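You operate a simulated robot arm through the tools that you are given. There is no shell and no other tool.

You are at the controls of a simulated robot arm. One attempt, no reset.

TASK
Slot blocks A and C, slide the bar over them and lock it.
Fine: each in the slot with its letter.
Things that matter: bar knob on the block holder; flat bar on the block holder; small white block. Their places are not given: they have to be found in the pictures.

The check looks at the end state, three seconds after you hand in, the way a careful person would. Anything else that was tipped, shoved, dropped, spilled or broken makes it a failure.

THE ROBOT
A 6-joint arm with a fingered hand, fixed in place. Base frame: the origin is at the foot of the arm, x ahead of it, y to its left, z up; the work surface is at about z = 0.8. Readings come in m, degrees, newtons and seconds.
With the tool pointing down near the work surface it reaches from about 0.3 to 0.7 m from the base axis. Its first joint turns from -166.0 to 166.0 degrees. Payload 4 kg.
Tool frame: the origin (TCP) lies between the finger pads and is the grasp point; the fingertips stand 0.022 m ahead of it; z points along the fingers, y is the line along which they close. The gripper opens to 0.112 m. The gripper's body begins 0.06 m behind the TCP. The gripper is a hand of 4 fingers: y runs from the thumb to the fingers, the wrist lies at [0, 0, -0.218] in the tool frame, and closing takes about 1.5 s.
Orientation is told as [roll, pitch, yaw] about the base's x, y, z axes, in that order, counted from this pose: with the fingers straight down and closing along the base's y, the tool's x points along the base's -x, its y along +y and its z along -z.

THE INTERFACE
- The arm moves only by the tool arm_command. Its arguments are lists of equal length, an entry for each row: "travel": the shift along the tool's x, y, z in units of 20 mm (1.0 is 20 mm), a list of three; "angular": the turn, a rotation vector about the tool's x, y, z in units of 4 degrees (1.0 is 4 degrees), a list of three; "gripper": the opening, from 0 (shut) to 1 (fully open). In form: {"travel": [[x, y, z], ...], "angular": [[ax, ay, az], ...], "gripper": [gripper, ...]}. A call has 1 to 20 rows; each row shifts and turns the commanded pose from where the row before left it, along the tool's axes as they then stand. A call with a number of a shift or a turn outside -1 to 1 is refused whole. Rows are played at 5 a second. More than 0.05 m and 8.6 degrees between two rows, or a gripper value outside its range, and nothing of the call is played. A pose out of reach is approached as far as the arm can. The call stops where the force on the tool passes 40 N (or 10 N more than at its start, if that is more) or the arm is blocked; 0.2 s more then pass. Each finger travels about 0.045 m/s and halts on what it meets, pressing with about 26 N; the grip force reading is that of the motor and also rises with nothing between the fingers. The clock runs only during rows and for 0.2 s after the last one: add rows that do not move to give the fingers time. The reply holds the time, the measured pose of the TCP, the force on the tool along the base axes, the opening and the grip force, in the units named above and with some noise, with the torque about the TCP (base axes, N m) and any sound that the robot's microphone picked up, and new pictures: "views" is both (left out), scene, wrist or none.
- Cameras (640 x 400 px; columns grow to the right, rows downward): "scene" is fixed at [0.2269, -0.6419, 1.3629]; the picture's right is [0.88, -0.48, 0.00], its down [-0.21, -0.38, -0.90] and it looks along [0.43, 0.79, -0.43] (base axes); focal length 326 px, centre (320, 200). "wrist" rides on the gripper at [0.069, 0.004, -0.083] in the tool frame; the picture's right is [-0.06, 1.00, 0.00], its down [-0.77, -0.05, -0.64] and it looks along [-0.64, -0.04, 0.77] (tool axes); focal length 243 px, centre (320, 200).
- grasp_type(shape): the hand has 4 fingers and takes this shape, open, in about a second: jaw (thumb against the fingers, like two jaws); tri (thumb and two fingers); tip (a fingertip pinch); poke (one finger out to press); point (the index stretched); flat (the hand flat); cup (the hand cupped); fist (a fist). The gripper value then closes the fingers along that shape, each until it touches; the sizes above hold for jaw. It gives what a move gives, with no picture.
- point_at(camera, pixels): for up to 12 pixels [column, row] of the newest picture of that camera ("zoom" is the newest enlarged one), the place [x, y, z] in the base frame of the surface seen there, good to about 0.002 m, but the place of the scene camera against the robot may be out by one fixed shift of up to 0.012 m in any direction. No time passes.
- enlarge(camera, box): a new picture of the part [left, top, right, bottom] of that camera's present view, enlarged. No time passes.
- job_done(): hands the job in; it is judged then, once.

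Open the gripper and draw the arm clear of the work before you hand the job in, unless the task says otherwise.

The tools are called after "Call:" as a command line: name --argument value ..., lists and objects as JSON in quotes. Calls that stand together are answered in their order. arm_command: Moves the arm, as the interface text tells. Its arguments: {"type":"object","properties":{"travel":{"type":"array"},"angular":{"type":"array"},"gripper":{"type":"array"},"views":{"type":"string","enum":["both","scene","wrist","none"]}},"required":["travel","angular","gripper"]} The other tools are called the same way: grasp_type (shape) gives the hand a shape; point_at (camera, pixels) gives the place of the surface under pixels of a picture; enlarge (camera, box) takes an enlarged picture of a part of a camera's view; job_done () hands the job in.

At the start:

```text
t: 0.0
eef_pos: [0.4607, 0.1072, 1.1355]
orientation: [-0.1, 0.0, -0.1]
force: [0.5, 0.3, 1.2]
moment: [0.01, 0.02, 0.0]
gripper_width: 0.1119
grip_force: 0.1
shape: jaw
```

scene: 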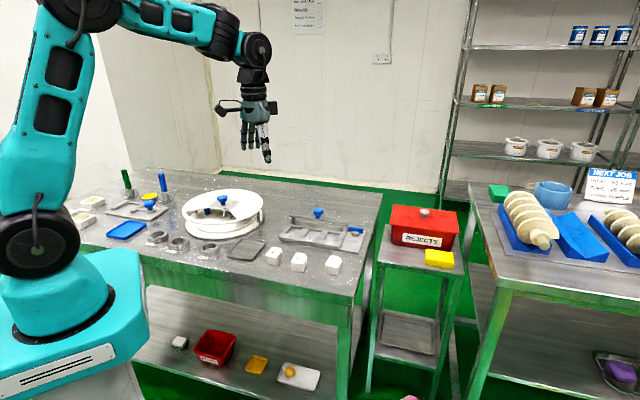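
wrist: 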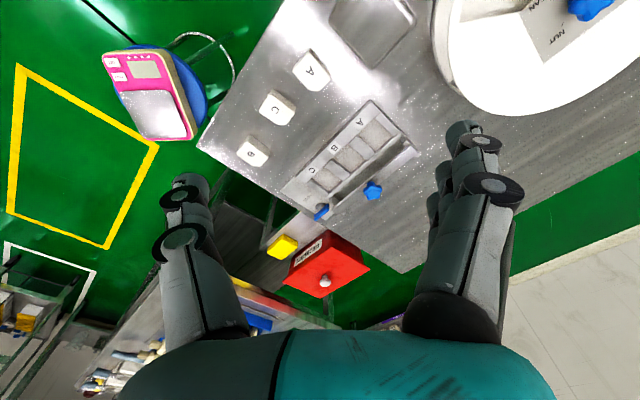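

The wrist picture shows the block holder around (350,150) with slots A, B, C and three white blocks at (311,70), (277,107), (253,152). I enlarge both views to see the details.

Call:
enlarge --camera "wrist" --box '[220, 30, 440, 240]'

Call:
enlarge --camera "scene" --box '[220, 190, 400, 290]'

```text
1.90 times, centred on (330, 135) of wrist
```

zoom: 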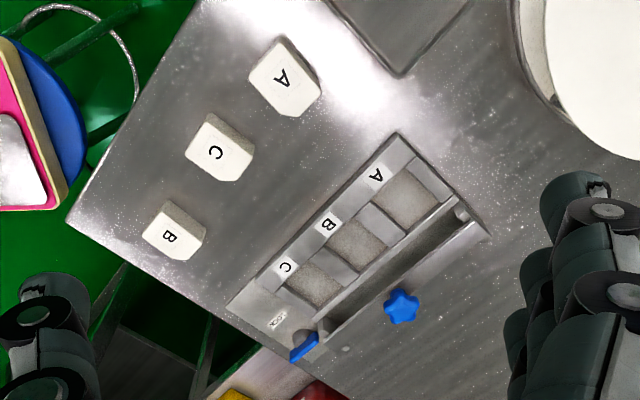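

```text
3.56 times, centred on (310, 240) of scene
```

zoom: 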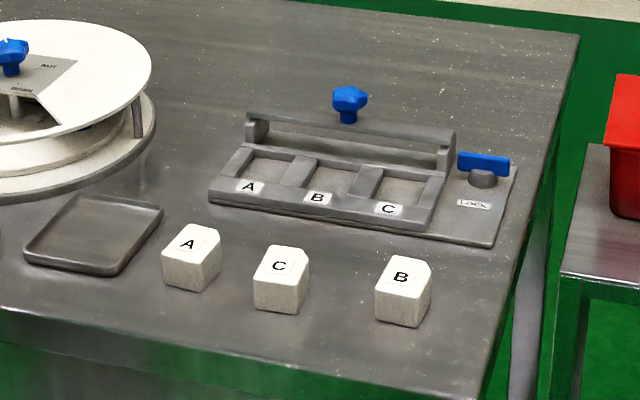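

The holder has slots A, B, C from the (376,137) end to (326,180), the bar with its knob at (372,190) behind, and the lock lever at (322,212). I measure these places in the wrist picture.

Call:
point_at --camera "wrist" --pixels '[[311, 70], [276, 110], [252, 153], [376, 137], [349, 159], [326, 180], [372, 190], [322, 212], [371, 105], [415, 154], [285, 192], [335, 70]]'

Call:
point_at --camera "zoom" --pixels '[[190, 240], [280, 263], [403, 273], [268, 172], [334, 180], [405, 190], [350, 98], [484, 163], [484, 178], [350, 128], [260, 120], [448, 140]]'

```text
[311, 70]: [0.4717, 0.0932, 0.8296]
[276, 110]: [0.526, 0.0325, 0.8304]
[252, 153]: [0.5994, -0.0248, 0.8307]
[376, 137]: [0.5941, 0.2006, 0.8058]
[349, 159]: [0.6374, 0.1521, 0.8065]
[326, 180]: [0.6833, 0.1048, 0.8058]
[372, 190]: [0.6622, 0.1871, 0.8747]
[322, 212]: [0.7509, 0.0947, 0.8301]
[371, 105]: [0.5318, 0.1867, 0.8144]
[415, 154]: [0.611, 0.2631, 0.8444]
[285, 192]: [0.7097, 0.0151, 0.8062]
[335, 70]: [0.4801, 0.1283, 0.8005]
```

```text
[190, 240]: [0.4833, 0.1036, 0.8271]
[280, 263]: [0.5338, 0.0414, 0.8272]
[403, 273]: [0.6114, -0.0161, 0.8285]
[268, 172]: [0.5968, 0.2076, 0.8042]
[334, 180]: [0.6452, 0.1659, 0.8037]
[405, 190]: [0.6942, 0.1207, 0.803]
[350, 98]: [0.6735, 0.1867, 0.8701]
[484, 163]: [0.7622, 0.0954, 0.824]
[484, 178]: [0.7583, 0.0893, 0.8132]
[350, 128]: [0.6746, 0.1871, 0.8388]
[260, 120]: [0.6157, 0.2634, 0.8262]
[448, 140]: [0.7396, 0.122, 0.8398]
```

The holder is at roughly 45° to the base axes, with the lock near (0.757,0.09). I lower the hand moderately towards (0.50,0.13,1.0) to look at the mechanism more closely.

Call:
arm_command --travel '[[-0.25, 0.1, 0.85], [-0.25, 0.1, 0.85], [-0.25, 0.1, 0.85], [-0.25, 0.1, 0.85], [-0.25, 0.1, 0.85], [-0.25, 0.1, 0.85], [-0.25, 0.1, 0.85], [-0.25, 0.1, 0.85]]' --angular '[[0, 0, 0], [0, 0, 0], [0, 0, 0], [0, 0, 0], [0, 0, 0], [0, 0, 0], [0, 0, 0], [0, 0, 0]]' --gripper '[1, 1, 1, 1, 1, 1, 1, 1]' --views "both"

```text
t: 1.8
eef_pos: [0.4994, 0.1228, 1.0008]
orientation: [0.0, 0.0, 0.1]
force: [1.1, -0.1, 0.0]
moment: [-0.02, 0.01, 0.05]
gripper_width: 0.1116
grip_force: 0.1
shape: jaw
```

scene: 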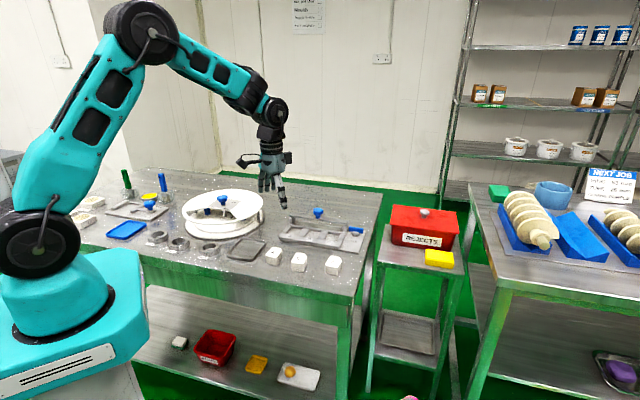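
wrist: 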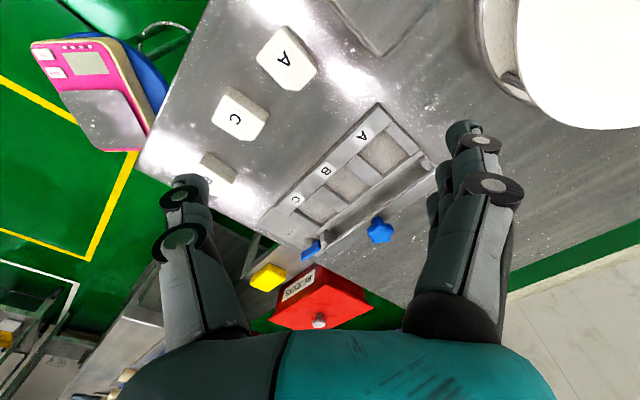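

The arm followed the command well. I enlarge the holder at (250-440, 95-265) for the details of the slots, bar and lock.

Call:
enlarge --camera "wrist" --box '[250, 95, 442, 265]'

Call:
enlarge --camera "scene" --box '[270, 200, 374, 265]'

Call:
enlarge --camera "wrist" --box '[190, 10, 340, 190]'

```text
2.35 times, centred on (346, 180) of wrist
```

zoom: 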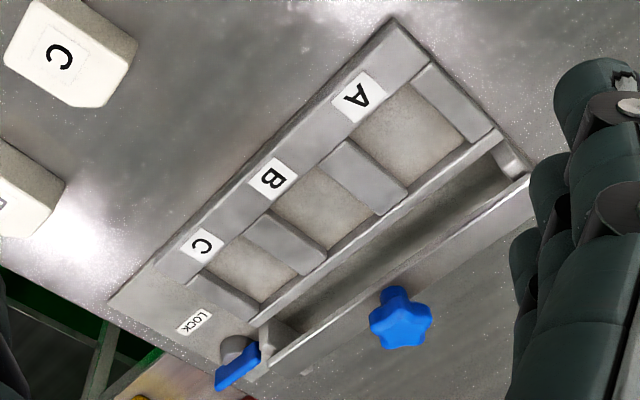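

```text
6.15 times, centred on (322, 232) of scene
```

zoom: 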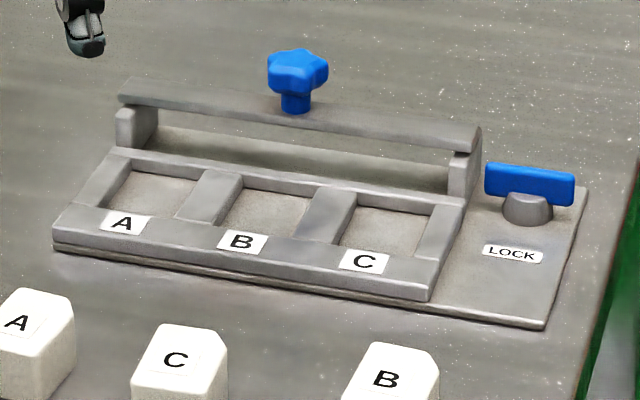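

```text
2.22 times, centred on (265, 100) of wrist
```

zoom: 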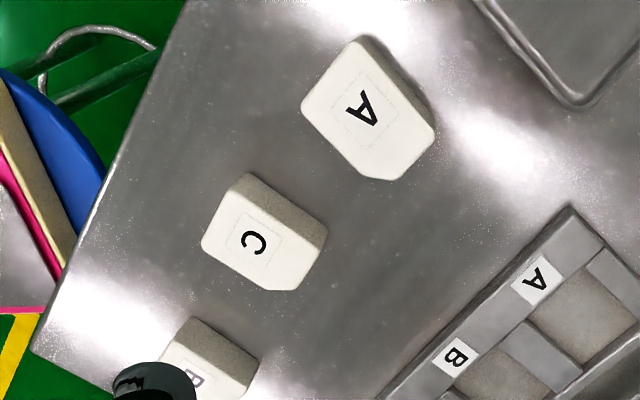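

The bar is a bridge with two legs behind the slots; the lock lever lies along the holder's long axis. I zoom on the blocks and slots at higher magnification to see the keyed corner.

Call:
enlarge --camera "scene" --box '[258, 240, 348, 280]'

Call:
enlarge --camera "wrist" --box '[200, 20, 330, 150]'

```text
7.11 times, centred on (303, 260) of scene
```

zoom: 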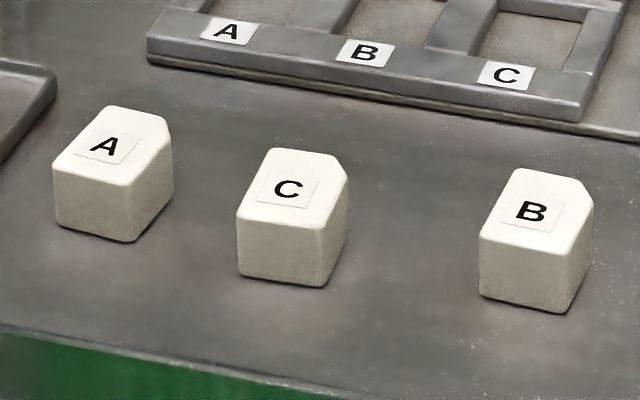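

```text
3.08 times, centred on (265, 85) of wrist
```

zoom: 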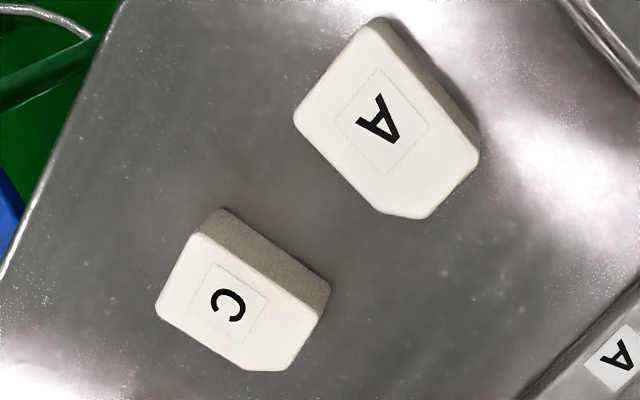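

I query the top outline of blocks A and C in this enlarged wrist picture (A corners near (298,117),(370,28),(475,150),(428,214),(382,208)).

Call:
point_at --camera "zoom" --pixels '[[299, 117], [368, 30], [476, 152], [427, 215], [382, 208], [382, 125], [160, 310], [197, 238], [317, 312], [287, 367], [246, 366], [238, 305]]'

Call:
enlarge --camera "wrist" --box '[290, 95, 440, 215]'

```text
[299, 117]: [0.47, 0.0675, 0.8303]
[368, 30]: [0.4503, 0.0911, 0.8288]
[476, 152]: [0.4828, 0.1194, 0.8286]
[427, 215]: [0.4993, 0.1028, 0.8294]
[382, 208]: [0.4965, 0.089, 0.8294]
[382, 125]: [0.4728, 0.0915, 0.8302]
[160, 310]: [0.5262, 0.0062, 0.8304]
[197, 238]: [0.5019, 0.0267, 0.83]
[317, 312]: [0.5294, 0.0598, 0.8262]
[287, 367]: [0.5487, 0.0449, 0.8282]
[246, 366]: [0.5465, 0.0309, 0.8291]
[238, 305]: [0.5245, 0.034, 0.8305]
```

```text
3.33 times, centred on (365, 155) of wrist
```

zoom: 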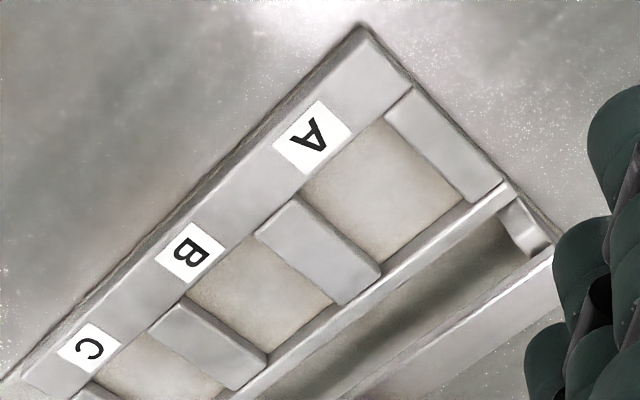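

I query the rib and wall edges around slot A, B (ribs at (412,88)-(503,180), (258,232)-(380,268), (152,330)-(268,360)) to get slot geometry.

Call:
point_at --camera "zoom" --pixels '[[389, 115], [466, 199], [299, 199], [377, 266], [260, 232], [340, 300], [190, 303], [265, 358], [384, 122], [308, 190], [458, 200], [384, 258]]'

Call:
point_at --camera "zoom" --pixels '[[362, 30], [505, 190], [500, 200], [480, 215], [312, 140], [190, 250], [383, 190], [260, 285], [540, 265], [440, 340], [518, 215], [545, 240]]'

```text
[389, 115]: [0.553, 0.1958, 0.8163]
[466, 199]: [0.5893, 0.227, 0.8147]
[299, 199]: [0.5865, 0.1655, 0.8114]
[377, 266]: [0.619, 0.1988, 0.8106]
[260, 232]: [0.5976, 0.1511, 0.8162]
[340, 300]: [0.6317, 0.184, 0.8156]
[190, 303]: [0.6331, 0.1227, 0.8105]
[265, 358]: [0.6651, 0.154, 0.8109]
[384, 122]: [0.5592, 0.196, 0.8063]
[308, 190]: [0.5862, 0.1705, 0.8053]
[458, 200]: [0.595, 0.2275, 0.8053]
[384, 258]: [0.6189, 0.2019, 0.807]
```

```text
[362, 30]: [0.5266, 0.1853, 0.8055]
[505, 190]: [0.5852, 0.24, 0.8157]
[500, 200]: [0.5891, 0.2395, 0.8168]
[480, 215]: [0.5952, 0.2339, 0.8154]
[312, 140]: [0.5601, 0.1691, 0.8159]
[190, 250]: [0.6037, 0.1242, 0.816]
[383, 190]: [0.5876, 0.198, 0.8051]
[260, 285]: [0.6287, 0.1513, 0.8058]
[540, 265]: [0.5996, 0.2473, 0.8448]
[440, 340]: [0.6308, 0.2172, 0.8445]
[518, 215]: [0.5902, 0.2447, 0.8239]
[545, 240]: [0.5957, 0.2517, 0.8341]
```

Slot A measures about 0.036 × 0.046 m, floor z≈0.806, frame top z≈0.816; block A about 0.034 × 0.044. I look at the hand itself in the scene picture around (270,170) to see how wide the fingers are.

Call:
enlarge --camera "scene" --box '[220, 120, 320, 220]'

Call:
enlarge --camera "wrist" --box '[120, 110, 540, 372]'

```text
4.00 times, centred on (270, 170) of scene
```

zoom: 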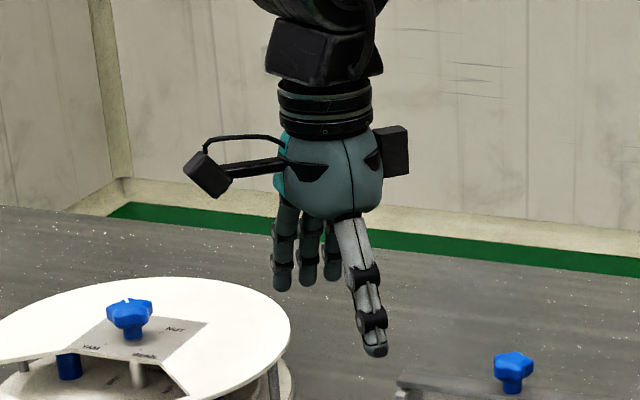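

```text
1.52 times, centred on (330, 241) of wrist
```

zoom: 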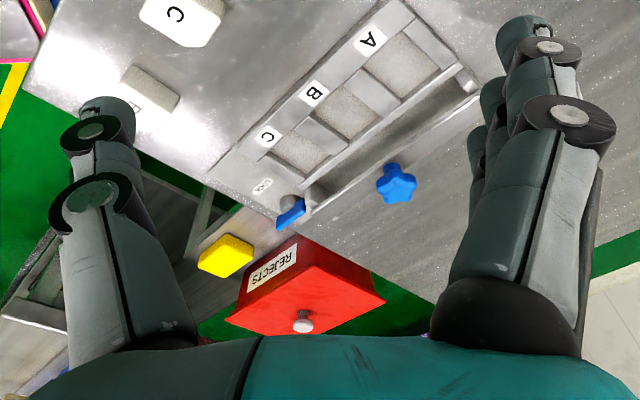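

Three fingers sit side by side opposite the thumb. I measure the finger positions in this enlarged wrist picture to know their spread.

Call:
point_at --camera "zoom" --pixels '[[522, 30], [510, 80], [490, 90], [473, 145], [478, 190], [100, 102], [130, 150], [85, 130], [550, 47], [505, 150], [480, 170], [470, 165]]'

```text
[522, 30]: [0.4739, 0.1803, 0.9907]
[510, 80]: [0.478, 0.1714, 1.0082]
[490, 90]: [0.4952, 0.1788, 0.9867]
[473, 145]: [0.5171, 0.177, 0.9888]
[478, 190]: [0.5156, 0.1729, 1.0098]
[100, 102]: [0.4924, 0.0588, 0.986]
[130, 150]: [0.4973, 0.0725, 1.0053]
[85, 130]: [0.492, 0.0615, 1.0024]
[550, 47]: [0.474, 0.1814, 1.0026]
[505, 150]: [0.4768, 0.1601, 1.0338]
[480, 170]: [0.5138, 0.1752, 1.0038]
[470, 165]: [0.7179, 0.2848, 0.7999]
```

Finger side spans about ±0.031 m along tool x, thumb ±0.01. I turn the tool by +41° yaw so that the jaws close across block A's short sides (thumb towards the lock side), then view again.

Call:
arm_command --travel '[[0, 0, 0], [0, 0, 0], [0, 0, 0], [0, 0, 0], [0, 0, 0], [0, 0, 0], [0, 0, 0], [0, 0, 0], [0, 0, 0], [0, 0, 0], [0, 0, 0]]' --angular '[[0, 0, -0.932], [0, 0, -0.932], [0, 0, -0.932], [0, 0, -0.932], [0, 0, -0.932], [0, 0, -0.932], [0, 0, -0.932], [0, 0, -0.932], [0, 0, -0.932], [0, 0, -0.932], [0, 0, -0.932]]' --gripper '[1, 1, 1, 1, 1, 1, 1, 1, 1, 1, 1]' --views "both"

```text
t: 4.2
eef_pos: [0.5, 0.1224, 0.9999]
orientation: [-0.1, 0.0, 41.1]
force: [-0.1, -0.1, -0.5]
moment: [0.02, -0.01, 0.01]
gripper_width: 0.1118
grip_force: 0.1
shape: jaw
```

scene: 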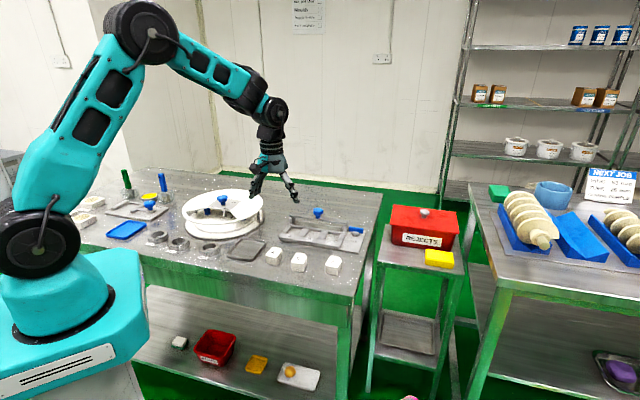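
wrist: 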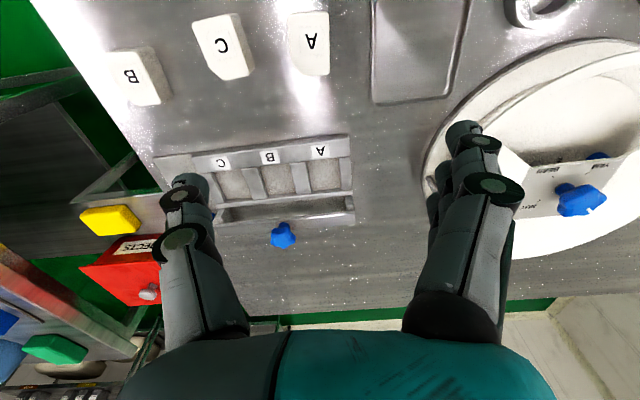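

Now the holder appears nearly square-on at (150-355, 135-225). I enlarge it and blocks A and C for accurate measurement.

Call:
enlarge --camera "wrist" --box '[150, 120, 370, 260]'

Call:
enlarge --camera "wrist" --box '[180, 0, 350, 106]'

```text
2.86 times, centred on (260, 190) of wrist
```

zoom: 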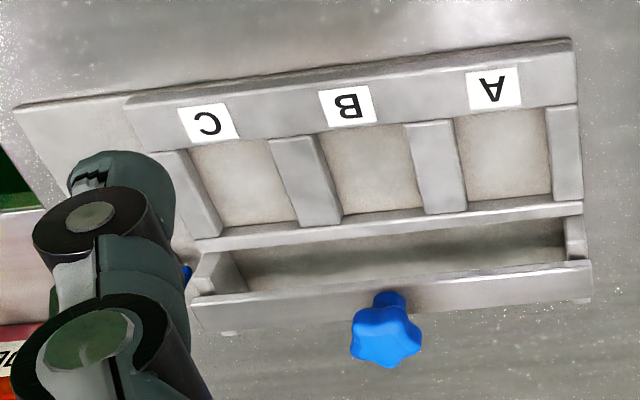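

```text
3.76 times, centred on (265, 53) of wrist
```

zoom: 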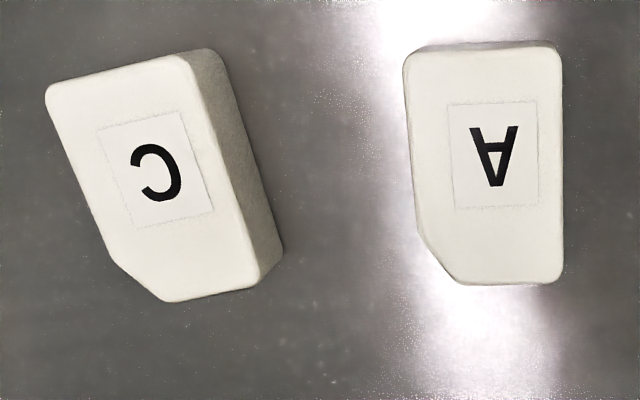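

I query the outlines of A and C in this zoom: A corners (410,58),(555,52),(559,278),(462,281),(419,232); C corners (50,92),(182,60),(256,280),(168,298),(118,262).

Call:
point_at --camera "zoom" --pixels '[[411, 60], [554, 54], [557, 277], [462, 281], [420, 232], [490, 160], [52, 96], [180, 62], [254, 281], [168, 297], [120, 262], [155, 180]]'

Call:
enlarge --camera "wrist" --box '[150, 120, 370, 260]'

```text
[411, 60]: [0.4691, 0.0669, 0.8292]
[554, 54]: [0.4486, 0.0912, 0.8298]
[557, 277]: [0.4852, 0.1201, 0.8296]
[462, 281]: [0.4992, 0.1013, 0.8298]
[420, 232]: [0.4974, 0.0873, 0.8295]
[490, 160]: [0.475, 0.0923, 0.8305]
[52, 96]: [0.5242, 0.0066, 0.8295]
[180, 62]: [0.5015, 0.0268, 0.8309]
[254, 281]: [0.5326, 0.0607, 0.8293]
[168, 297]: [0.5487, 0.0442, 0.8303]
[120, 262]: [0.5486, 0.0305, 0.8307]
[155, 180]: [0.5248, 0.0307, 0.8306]
```

```text
2.86 times, centred on (260, 190) of wrist
```

zoom: 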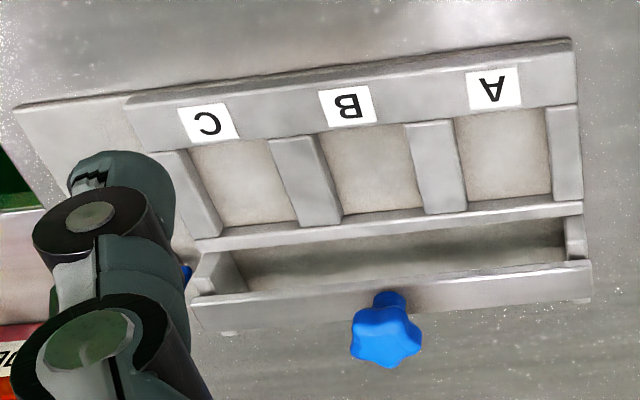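

Blocks A ≈ center (0.477,0.0935), long axis ≈39°; C ≈ center (0.528,0.034), long axis ≈47°. Now the slot corners in the current zoom: A floor (455,121)-(547,110)-(550,193)-(469,201), C floor (190,150)-(266,140)-(297,218)-(223,228).

Call:
point_at --camera "zoom" --pixels '[[457, 122], [543, 113], [548, 191], [471, 198], [194, 152], [264, 143], [293, 216], [224, 225], [569, 42], [130, 98], [579, 207], [205, 243]]'

Call:
point_at --camera "zoom" --pixels '[[587, 270], [200, 300], [590, 290], [388, 300], [385, 335], [575, 230], [205, 265], [120, 165], [20, 108], [187, 272], [400, 284], [225, 330]]'

```text
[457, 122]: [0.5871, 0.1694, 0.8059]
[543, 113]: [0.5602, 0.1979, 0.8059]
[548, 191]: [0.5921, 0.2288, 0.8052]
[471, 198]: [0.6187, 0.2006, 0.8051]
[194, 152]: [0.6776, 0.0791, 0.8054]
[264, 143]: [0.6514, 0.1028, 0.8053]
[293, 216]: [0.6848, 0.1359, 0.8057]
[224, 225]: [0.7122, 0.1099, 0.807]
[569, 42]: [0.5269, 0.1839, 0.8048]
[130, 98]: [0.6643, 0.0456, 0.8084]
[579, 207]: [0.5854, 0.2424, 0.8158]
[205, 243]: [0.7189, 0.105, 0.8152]
```

```text
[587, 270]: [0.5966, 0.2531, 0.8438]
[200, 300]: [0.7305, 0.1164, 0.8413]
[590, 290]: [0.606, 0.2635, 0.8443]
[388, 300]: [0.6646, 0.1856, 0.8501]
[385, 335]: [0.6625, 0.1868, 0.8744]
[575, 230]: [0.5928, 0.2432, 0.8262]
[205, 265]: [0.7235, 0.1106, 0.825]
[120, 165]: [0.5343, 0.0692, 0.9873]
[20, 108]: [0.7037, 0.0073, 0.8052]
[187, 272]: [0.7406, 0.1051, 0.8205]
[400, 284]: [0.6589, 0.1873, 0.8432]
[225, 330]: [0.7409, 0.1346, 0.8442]
```

The front wall hides part of the slot floor, so I probe the wall top edges around slots A and C in the same zoom to find the real openings.

Call:
point_at --camera "zoom" --pixels '[[500, 106], [500, 110], [500, 113], [500, 116], [500, 120], [510, 188], [510, 193], [510, 197], [510, 201], [510, 205], [460, 160], [552, 150]]'

Call:
point_at --camera "zoom" --pixels '[[228, 138], [228, 142], [228, 146], [228, 150], [274, 180], [278, 180], [282, 180], [286, 180], [204, 190], [208, 190], [260, 220], [260, 228]]'

```text
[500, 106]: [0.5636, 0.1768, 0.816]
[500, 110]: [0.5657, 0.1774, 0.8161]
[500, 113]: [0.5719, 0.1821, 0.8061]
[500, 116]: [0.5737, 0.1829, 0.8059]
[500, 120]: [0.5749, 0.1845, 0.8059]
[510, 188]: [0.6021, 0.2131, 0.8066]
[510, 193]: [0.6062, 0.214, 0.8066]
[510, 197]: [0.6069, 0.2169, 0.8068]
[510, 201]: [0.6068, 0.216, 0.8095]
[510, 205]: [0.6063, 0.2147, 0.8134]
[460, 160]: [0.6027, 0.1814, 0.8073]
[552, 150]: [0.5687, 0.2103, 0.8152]
```

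```text
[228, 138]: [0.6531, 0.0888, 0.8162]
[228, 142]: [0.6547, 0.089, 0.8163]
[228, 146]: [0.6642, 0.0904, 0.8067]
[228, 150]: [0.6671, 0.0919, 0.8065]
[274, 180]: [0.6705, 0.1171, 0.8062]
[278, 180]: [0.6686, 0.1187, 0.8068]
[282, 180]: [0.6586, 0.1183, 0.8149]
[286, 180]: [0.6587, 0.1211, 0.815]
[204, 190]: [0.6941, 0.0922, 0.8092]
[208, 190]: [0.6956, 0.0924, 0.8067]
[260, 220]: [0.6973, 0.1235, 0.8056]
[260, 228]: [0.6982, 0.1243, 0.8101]
```

Slot A centre works out at about (0.587,0.196), slot C at (0.678,0.106), openings ≈0.042×0.055. Before descending on A, I check the tray edge at (373,50) and (373,100) and block C's closeness.

Call:
point_at --camera "wrist" --pixels '[[372, 20], [373, 50], [373, 97], [376, 60], [350, 50], [331, 20], [331, 60], [400, 102]]'

```text
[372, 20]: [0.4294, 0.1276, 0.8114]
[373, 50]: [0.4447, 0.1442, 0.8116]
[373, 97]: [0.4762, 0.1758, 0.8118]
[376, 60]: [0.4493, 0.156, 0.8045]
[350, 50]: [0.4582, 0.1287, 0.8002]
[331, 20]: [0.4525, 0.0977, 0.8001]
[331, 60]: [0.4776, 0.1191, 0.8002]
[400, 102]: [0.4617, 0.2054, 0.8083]
```

Tray rim is 0.06 m from A's centre and block C's edge about 0.06 on the other side, so I go in with a partial opening (~0.065). I move over A to (0.477,0.0935,0.90) at yaw 39°.

Call:
arm_command --travel '[[0.3025, -0.0555, 0.8333], [0.3025, -0.0555, 0.8333], [0.3025, -0.0555, 0.8333], [0.3025, -0.0555, 0.8333], [0.3025, -0.0555, 0.8333], [0.3025, -0.0555, 0.8333], [0, 0, 0], [0, 0, 0]]' --angular '[[0, 0, 0], [0, 0, 0], [0, 0, 0], [0, 0, 0], [0, 0, 0], [0, 0, 0], [0, 0, 0.525], [0, 0, 0]]' --gripper '[0.58, 0.58, 0.58, 0.58, 0.58, 0.58, 0.58, 0.58]' --views "both"

```text
t: 6.0
eef_pos: [0.4767, 0.0935, 0.8993]
orientation: [0.0, 0.0, 39.0]
force: [1.2, 0.7, 0.5]
moment: [-0.01, -0.03, 0.0]
gripper_width: 0.0655
grip_force: 0.1
shape: jaw
```

scene: 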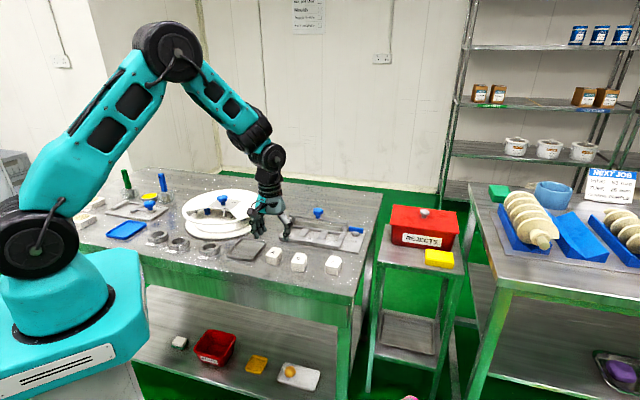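
wrist: 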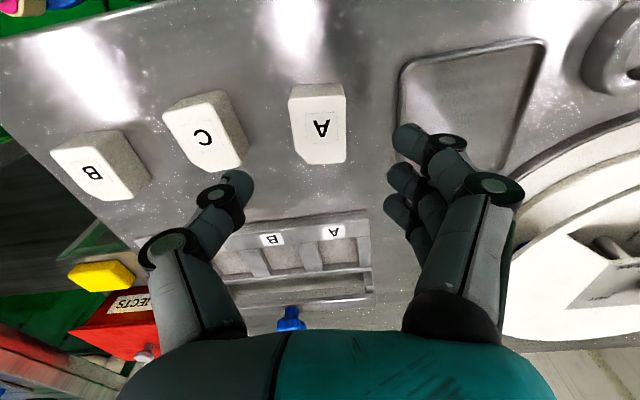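

Block A is now between the fingers in the picture at (318,125). I enlarge to re-measure its outline and the fingertips.

Call:
enlarge --camera "wrist" --box '[200, 70, 440, 220]'

```text
2.67 times, centred on (320, 145) of wrist
```

zoom: 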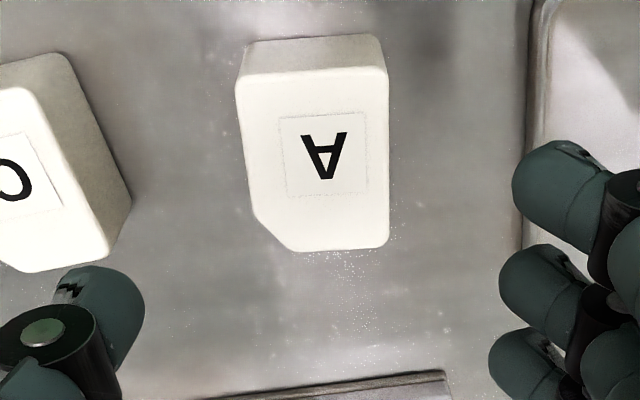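

Call:
point_at --camera "zoom" --pixels '[[240, 82], [384, 74], [385, 242], [298, 247], [258, 212], [316, 160], [244, 150], [386, 160], [515, 180], [502, 275], [492, 345], [140, 310]]'

```text
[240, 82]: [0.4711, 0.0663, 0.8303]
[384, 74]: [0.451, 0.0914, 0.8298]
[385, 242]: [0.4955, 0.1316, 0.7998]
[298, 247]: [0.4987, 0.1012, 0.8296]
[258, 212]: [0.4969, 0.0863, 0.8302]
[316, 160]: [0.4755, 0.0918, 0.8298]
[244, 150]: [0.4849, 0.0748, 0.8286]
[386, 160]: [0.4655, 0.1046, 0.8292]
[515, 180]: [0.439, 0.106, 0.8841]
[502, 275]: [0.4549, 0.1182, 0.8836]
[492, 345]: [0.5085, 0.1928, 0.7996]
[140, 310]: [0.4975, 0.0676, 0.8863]
```

Block A's centre is within 2 mm of the tool axis (−1.7 mm along tool y) and the yaw matches. I descend to TCP z≈0.835 with the partial opening.

Call:
arm_command --travel '[[0, -0.08, 0.643], [0, 0, 0.643], [0, 0, 0.643], [0, 0, 0.643], [0, 0, 0.643], [0, 0, 0]]' --angular '[[0, 0, 0], [0, 0, 0], [0, 0, 0], [0, 0, 0], [0, 0, 0], [0, 0, 0]]' --gripper '[0.58, 0.58, 0.58, 0.58, 0.58, 0.58]' --views "both"

```text
t: 7.4
eef_pos: [0.4777, 0.0926, 0.835]
orientation: [0.0, 0.1, 38.8]
force: [0.1, 0.3, -0.7]
moment: [0.01, 0.02, 0.0]
gripper_width: 0.0654
grip_force: 0.1
shape: jaw
```

scene: 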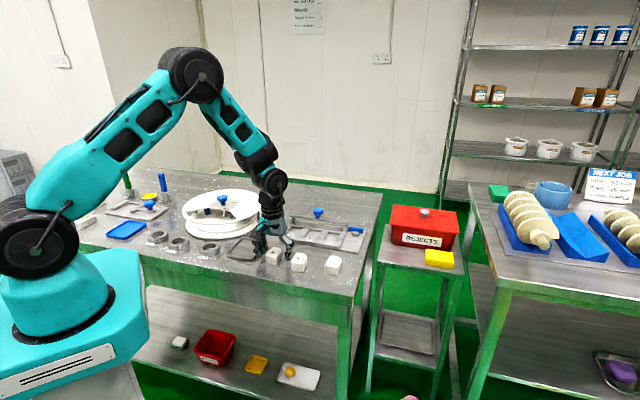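
wrist: 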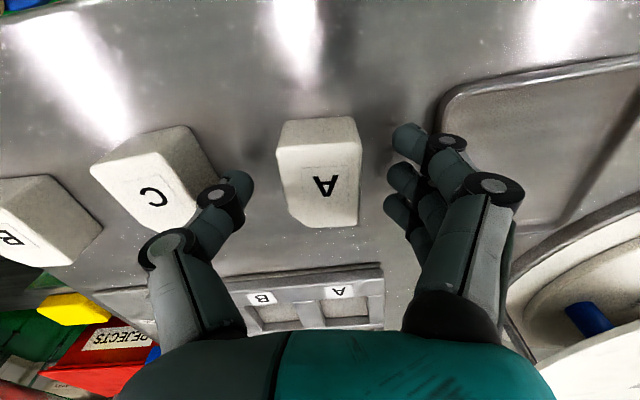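

The fingers are around block A: thumb tip at (240,185), three fingertips at (395,145-205), no contact force. I enlarge the scene to check the height before closing.

Call:
enlarge --camera "scene" --box '[230, 205, 350, 280]'

Call:
enlarge --camera "wrist" --box '[160, 90, 460, 250]'

```text
5.33 times, centred on (290, 242) of scene
```

zoom: 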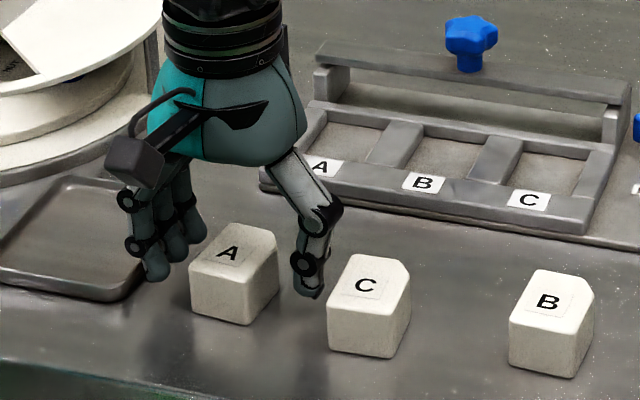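

```text
2.13 times, centred on (310, 170) of wrist
```

zoom: 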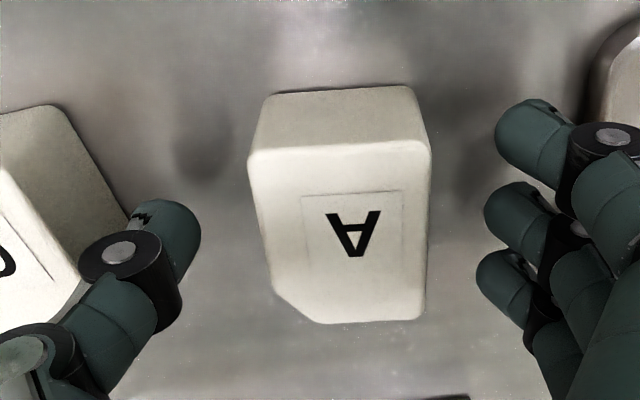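

The thumb (200,240 in the zoom) and fingers are evenly spaced about block A. I close the gripper and wait.

Call:
arm_command --travel '[[0, 0, 0], [0, 0, 0], [0, 0, 0], [0, 0, 0], [0, 0, 0], [0, 0, 0], [0, 0, 0]]' --angular '[[0, 0, 0], [0, 0, 0], [0, 0, 0], [0, 0, 0], [0, 0, 0], [0, 0, 0], [0, 0, 0]]' --gripper '[0.4, 0.3, 0.2, 0.1, 0, 0, 0]' --views "both"

```text
t: 9.0
eef_pos: [0.4787, 0.0932, 0.8344]
orientation: [0.0, 0.0, 38.9]
force: [0.1, -0.4, 0.9]
moment: [-0.02, -0.01, -0.03]
gripper_width: 0.0307
grip_force: 25.9
shape: jaw
```

scene: 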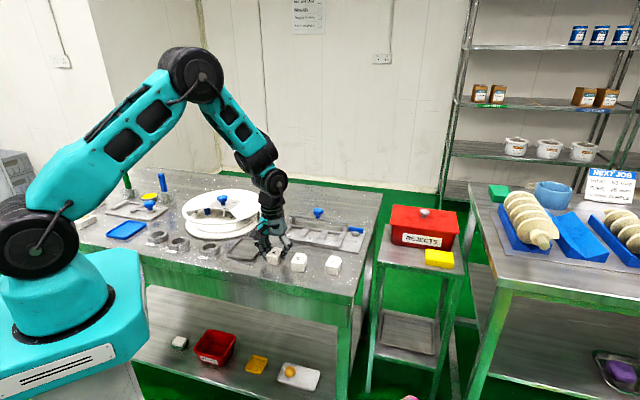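
wrist: 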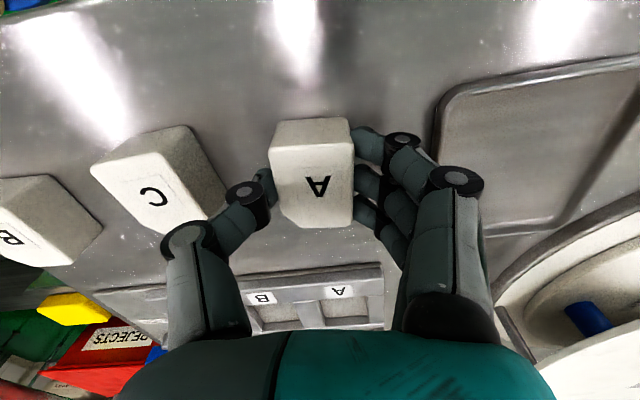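

Grip is holding block A (width 0.0307, 25.9 N). I lift straight up by 0.07 m and look.

Call:
arm_command --travel '[[0, 0, -0.3], [0, 0, -0.8], [0, 0, -0.8], [0, 0, -0.8], [0, 0, -0.8], [0, 0, 0]]' --angular '[[0, 0, 0], [0, 0, 0], [0, 0, 0], [0, 0, 0], [0, 0, 0], [0, 0, 0]]' --gripper '[0, 0, 0, 0, 0, 0]' --views "both"

```text
t: 10.4
eef_pos: [0.4797, 0.0934, 0.9046]
orientation: [0.0, -0.1, 38.9]
force: [0.3, -0.7, -0.6]
moment: [0.0, -0.02, -0.03]
gripper_width: 0.0301
grip_force: 25.6
shape: jaw
```

scene: 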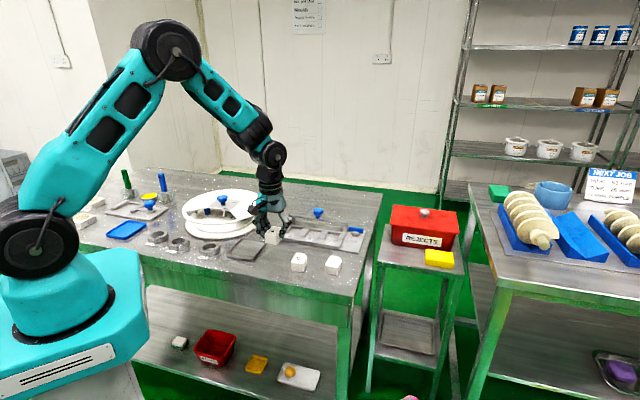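
wrist: 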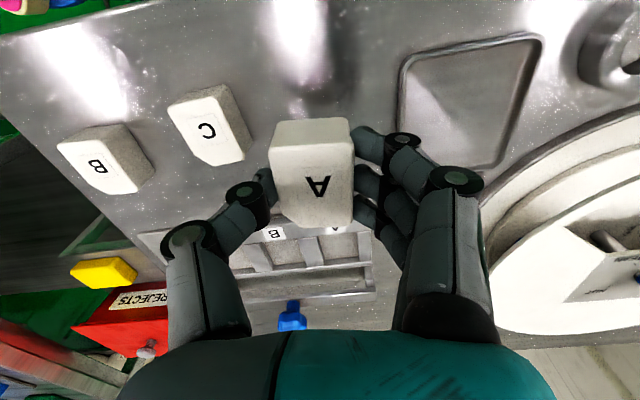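

Block A is lifted at (312,170). I enlarge to measure where the block sits relative to the tool.

Call:
enlarge --camera "wrist" --box '[240, 100, 400, 240]'

Call:
point_at --camera "wrist" --pixels '[[273, 155], [351, 150], [351, 220], [295, 224], [280, 210], [313, 185], [278, 180], [352, 185], [277, 123], [347, 120]]'

```text
2.86 times, centred on (320, 170) of wrist
```

zoom: 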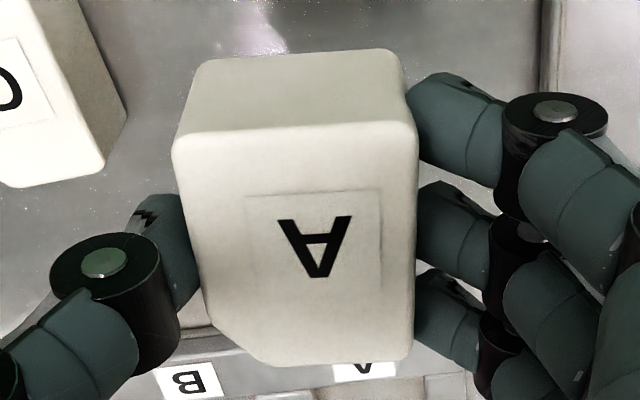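

```text
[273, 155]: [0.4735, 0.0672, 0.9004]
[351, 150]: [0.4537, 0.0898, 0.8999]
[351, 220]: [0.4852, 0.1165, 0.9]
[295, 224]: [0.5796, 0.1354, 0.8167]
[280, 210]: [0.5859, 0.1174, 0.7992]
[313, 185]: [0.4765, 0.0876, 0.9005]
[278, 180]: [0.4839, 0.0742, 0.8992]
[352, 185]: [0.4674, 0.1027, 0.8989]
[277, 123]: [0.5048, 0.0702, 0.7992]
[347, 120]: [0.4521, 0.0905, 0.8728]
```

Block A sits centred in the hand (bottom ≈ TCP−0.035, within ~1.5 mm). I turn to yaw 45° and carry it over slot A at TCP (0.5868,0.198), staying at z≈0.905.

Call:
arm_command --travel '[[0, 0, 0], [0, 0, 0], [-0.8317, -0.01, 0], [-0.8317, -0.01, 0], [-0.8317, -0.01, 0], [-0.8317, -0.01, 0], [-0.8317, -0.01, 0], [-0.8317, -0.01, 0], [-0.8317, -0.01, 0], [-0.8317, -0.01, 0], [-0.8317, -0.01, 0], [0, 0, 0]]' --angular '[[0, 0, -0.7625], [0, 0, -0.7625], [0, 0, 0], [0, 0, 0], [0, 0, 0], [0, 0, 0], [0, 0, 0], [0, 0, 0], [0, 0, 0], [0, 0, 0], [0, 0, 0], [0, 0, 0]]' --gripper '[0, 0, 0, 0, 0, 0, 0, 0, 0, 0, 0, 0]' --views "both"

```text
t: 13.0
eef_pos: [0.5844, 0.1981, 0.9061]
orientation: [0.0, 0.0, 45.0]
force: [-0.2, -0.4, -0.3]
moment: [-0.04, 0.03, -0.04]
gripper_width: 0.0303
grip_force: 25.8
shape: jaw
```

scene: 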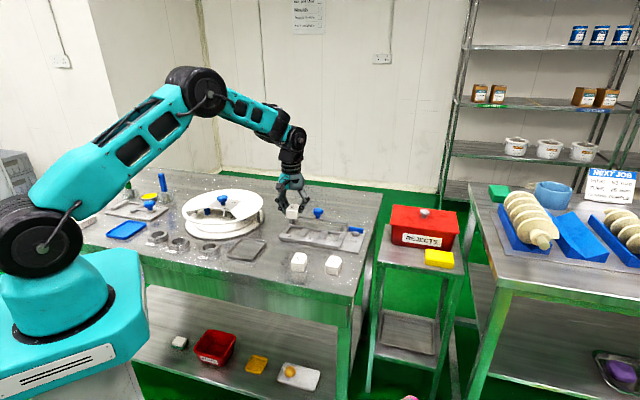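
wrist: 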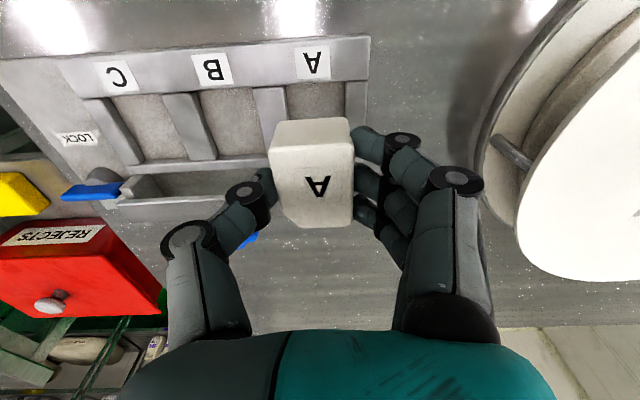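

Now the slots are seen almost from straight above. I enlarge both slot areas to refine slot A and slot C positions.

Call:
enlarge --camera "wrist" --box '[40, 20, 390, 230]'

Call:
enlarge --camera "wrist" --box '[230, 30, 390, 130]'

```text
1.83 times, centred on (215, 125) of wrist
```

zoom: 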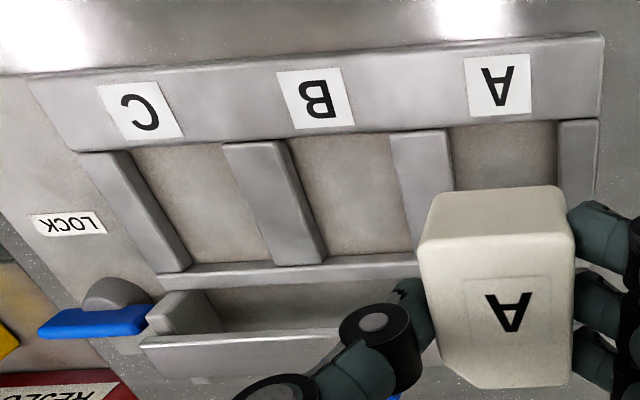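

```text
4.00 times, centred on (310, 80) of wrist
```

zoom: 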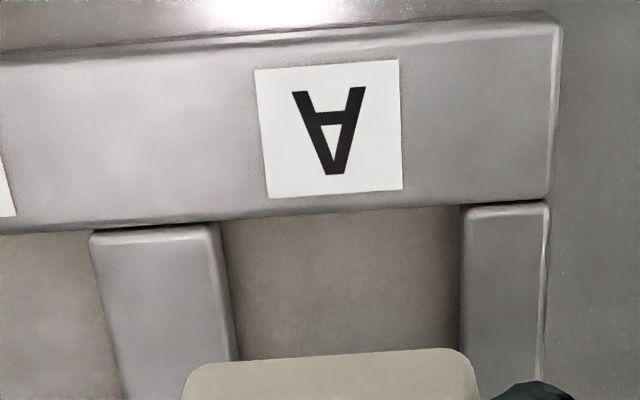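

I probe edges in this zoom: rib edges at row 290 near columns 222-236 and 455-468, front wall edge near rows 205-220.

Call:
point_at --camera "zoom" --pixels '[[216, 290], [222, 290], [228, 290], [234, 290], [456, 290], [460, 290], [464, 290], [470, 290], [340, 204], [340, 208], [340, 212], [340, 218]]'

Call:
enlarge --camera "wrist" --box '[40, 50, 220, 200]'

```text
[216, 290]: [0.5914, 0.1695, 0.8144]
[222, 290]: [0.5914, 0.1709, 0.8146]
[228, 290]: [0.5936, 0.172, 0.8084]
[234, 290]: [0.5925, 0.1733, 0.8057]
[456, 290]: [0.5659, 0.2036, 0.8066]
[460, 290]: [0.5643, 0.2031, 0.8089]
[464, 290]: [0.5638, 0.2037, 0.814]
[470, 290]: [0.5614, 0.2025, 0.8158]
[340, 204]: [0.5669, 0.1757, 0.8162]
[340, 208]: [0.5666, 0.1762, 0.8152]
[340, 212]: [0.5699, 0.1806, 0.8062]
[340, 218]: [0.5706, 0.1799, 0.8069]
```

```text
2.67 times, centred on (130, 125) of wrist
```

zoom: 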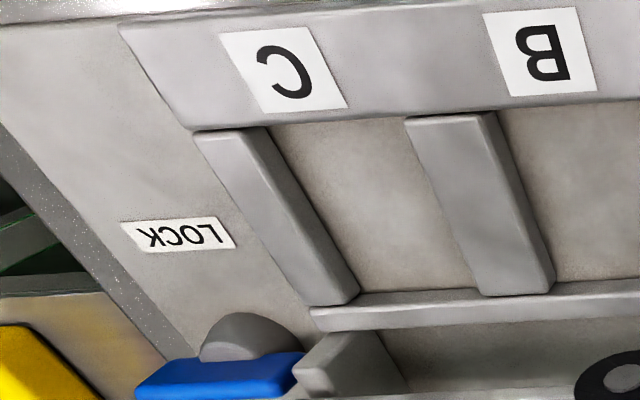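

Slot A confirmed at centre ≈(0.587,0.196). I probe slot C's edges in this zoom (rib edges at row 210: columns ~312-318 and ~443-447; front ~118, back ~290).

Call:
point_at --camera "zoom" --pixels '[[308, 210], [313, 210], [318, 210], [324, 210], [440, 210], [444, 210], [448, 210], [345, 112], [345, 116], [345, 121], [410, 289], [410, 296]]'

Call:
point_at --camera "zoom" --pixels '[[140, 365], [295, 357], [135, 390], [300, 370], [220, 370], [240, 325], [210, 350], [300, 345], [320, 350], [310, 380], [345, 340], [180, 235]]'

```text
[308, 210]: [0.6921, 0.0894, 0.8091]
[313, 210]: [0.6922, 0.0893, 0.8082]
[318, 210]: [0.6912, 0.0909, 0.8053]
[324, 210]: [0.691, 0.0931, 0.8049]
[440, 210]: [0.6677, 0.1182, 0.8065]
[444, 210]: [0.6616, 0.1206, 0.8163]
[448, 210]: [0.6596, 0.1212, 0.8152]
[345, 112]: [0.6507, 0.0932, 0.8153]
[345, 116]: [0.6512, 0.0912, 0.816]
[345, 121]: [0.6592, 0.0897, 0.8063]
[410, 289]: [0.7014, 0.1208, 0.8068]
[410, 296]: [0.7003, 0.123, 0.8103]
```

```text
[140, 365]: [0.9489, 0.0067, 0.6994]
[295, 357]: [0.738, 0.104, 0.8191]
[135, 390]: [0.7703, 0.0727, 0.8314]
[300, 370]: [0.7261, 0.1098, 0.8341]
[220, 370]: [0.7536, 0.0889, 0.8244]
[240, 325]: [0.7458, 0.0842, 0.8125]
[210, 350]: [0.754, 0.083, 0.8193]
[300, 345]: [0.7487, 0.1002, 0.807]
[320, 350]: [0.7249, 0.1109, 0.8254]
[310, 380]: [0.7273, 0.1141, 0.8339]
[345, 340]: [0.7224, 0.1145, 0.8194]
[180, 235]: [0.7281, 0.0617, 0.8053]
```

Slot C centre ≈(0.6776,0.1059); the lever spans about u 0.448–0.493 with its hub near the LOCK label's axis. Now I re-measure block A in the hand (corners (273,155),(351,150),(351,220)) before lowering.

Call:
enlarge --camera "wrist" --box '[250, 100, 378, 240]'

Call:
point_at --camera "wrist" --pixels '[[274, 155], [350, 150], [350, 219], [300, 222], [320, 222], [335, 221], [279, 180], [351, 185], [281, 195], [351, 200], [300, 154], [330, 152]]'

```text
2.86 times, centred on (314, 170) of wrist
```

zoom: 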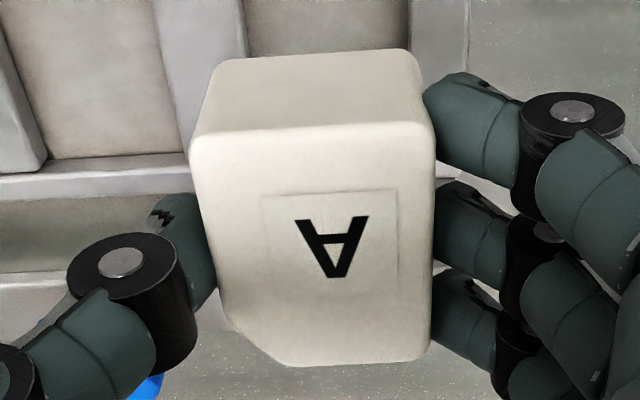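

```text
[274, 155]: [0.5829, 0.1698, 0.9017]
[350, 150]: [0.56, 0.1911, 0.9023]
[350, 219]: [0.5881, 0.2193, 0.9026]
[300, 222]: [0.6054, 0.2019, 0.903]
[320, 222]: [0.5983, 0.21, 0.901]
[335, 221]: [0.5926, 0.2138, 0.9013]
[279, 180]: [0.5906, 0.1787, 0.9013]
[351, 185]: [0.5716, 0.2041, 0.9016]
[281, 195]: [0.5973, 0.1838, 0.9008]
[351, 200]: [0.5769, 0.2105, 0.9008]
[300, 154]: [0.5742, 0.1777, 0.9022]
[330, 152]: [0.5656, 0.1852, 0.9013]
```

Block A's centre is within 3 mm of the slot centre; I shift +2.5 mm backwards and lower by 0.06 m to just above the slot floor.

Call:
arm_command --travel '[[-0.125, -0.025, 0], [0, 0, 0.6], [0, 0, 0.6], [0, 0, 0.6], [0, 0, 0.6], [0, 0, 0.4], [0, 0, 0.2], [0, 0, 0]]' --angular '[[0, 0, 0], [0, 0, 0], [0, 0, 0], [0, 0, 0], [0, 0, 0], [0, 0, 0], [0, 0, 0], [0, 0, 0]]' --gripper '[0, 0, 0, 0, 0, 0, 0, 0]' --views "both"

```text
t: 14.8
eef_pos: [0.5878, 0.1988, 0.8446]
orientation: [0.0, 0.0, 45.0]
force: [-0.4, 0.0, -0.6]
moment: [-0.01, 0.03, 0.01]
gripper_width: 0.0303
grip_force: 25.3
shape: jaw
```

scene: 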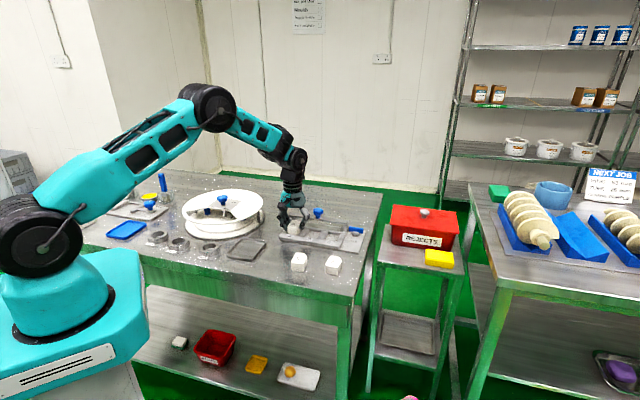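
wrist: 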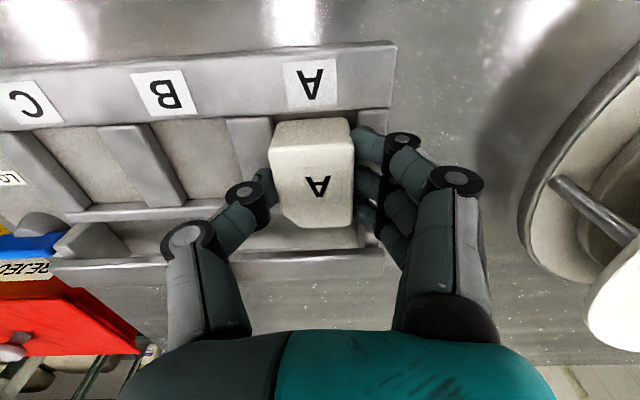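

The block is at slot height (TCP z 0.8446, no contact). I enlarge both pictures to check that it is inside the slot before lowering the last 4 mm.

Call:
enlarge --camera "wrist" --box '[210, 90, 410, 250]'

Call:
enlarge --camera "scene" --box '[250, 180, 380, 260]'

```text
2.50 times, centred on (310, 170) of wrist
```

zoom: 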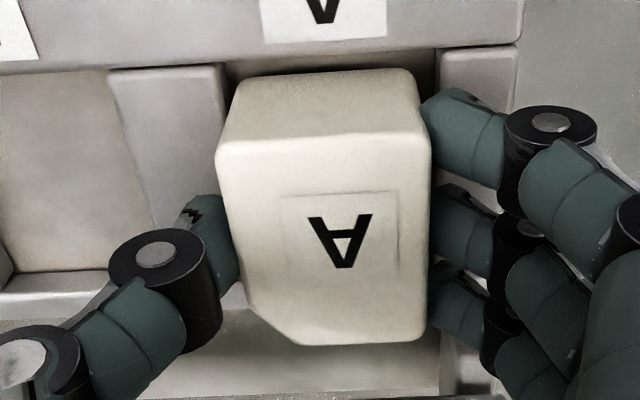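

```text
4.92 times, centred on (315, 220) of scene
```

zoom: 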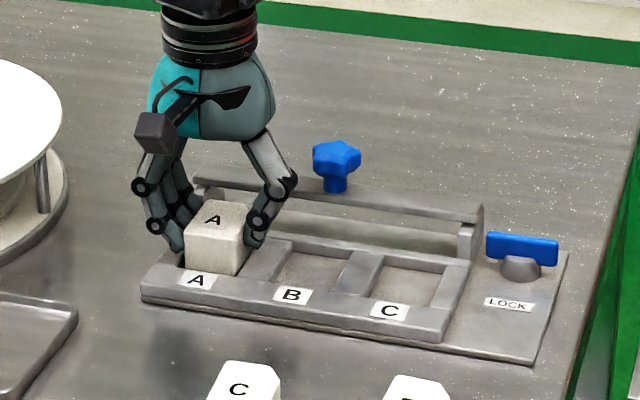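

Block A is visibly within the slot between the ribs. I lower in 1 mm rows until it rests, watching force.

Call:
arm_command --travel '[[0, 0, 0.06], [0, 0, 0.06], [0, 0, 0.06], [0, 0, 0]]' --angular '[[0, 0, 0], [0, 0, 0], [0, 0, 0], [0, 0, 0]]' --gripper '[0, 0, 0, 0]' --views "none"

```text
t: 15.8
eef_pos: [0.5881, 0.1984, 0.8417]
orientation: [0.0, 0.0, 45.0]
force: [-1.2, -0.4, -0.6]
moment: [0.01, 0.01, 0.0]
gripper_width: 0.0303
grip_force: 26.0
shape: jaw
```

Still no contact at z=0.8417; I lower another millimetre or so in half-millimetre steps.

Call:
arm_command --travel '[[0, 0, 0.03], [0, 0, 0.03], [0, 0, 0.03], [0, 0, 0]]' --angular '[[0, 0, 0], [0, 0, 0], [0, 0, 0], [0, 0, 0]]' --gripper '[0, 0, 0, 0]' --views "none"

```text
t: 16.8
eef_pos: [0.5881, 0.1982, 0.8406]
orientation: [0.0, -0.1, 45.0]
force: [-0.6, 0.1, 0.5]
moment: [0.0, 0.03, -0.02]
gripper_width: 0.0302
grip_force: 25.4
shape: jaw
```

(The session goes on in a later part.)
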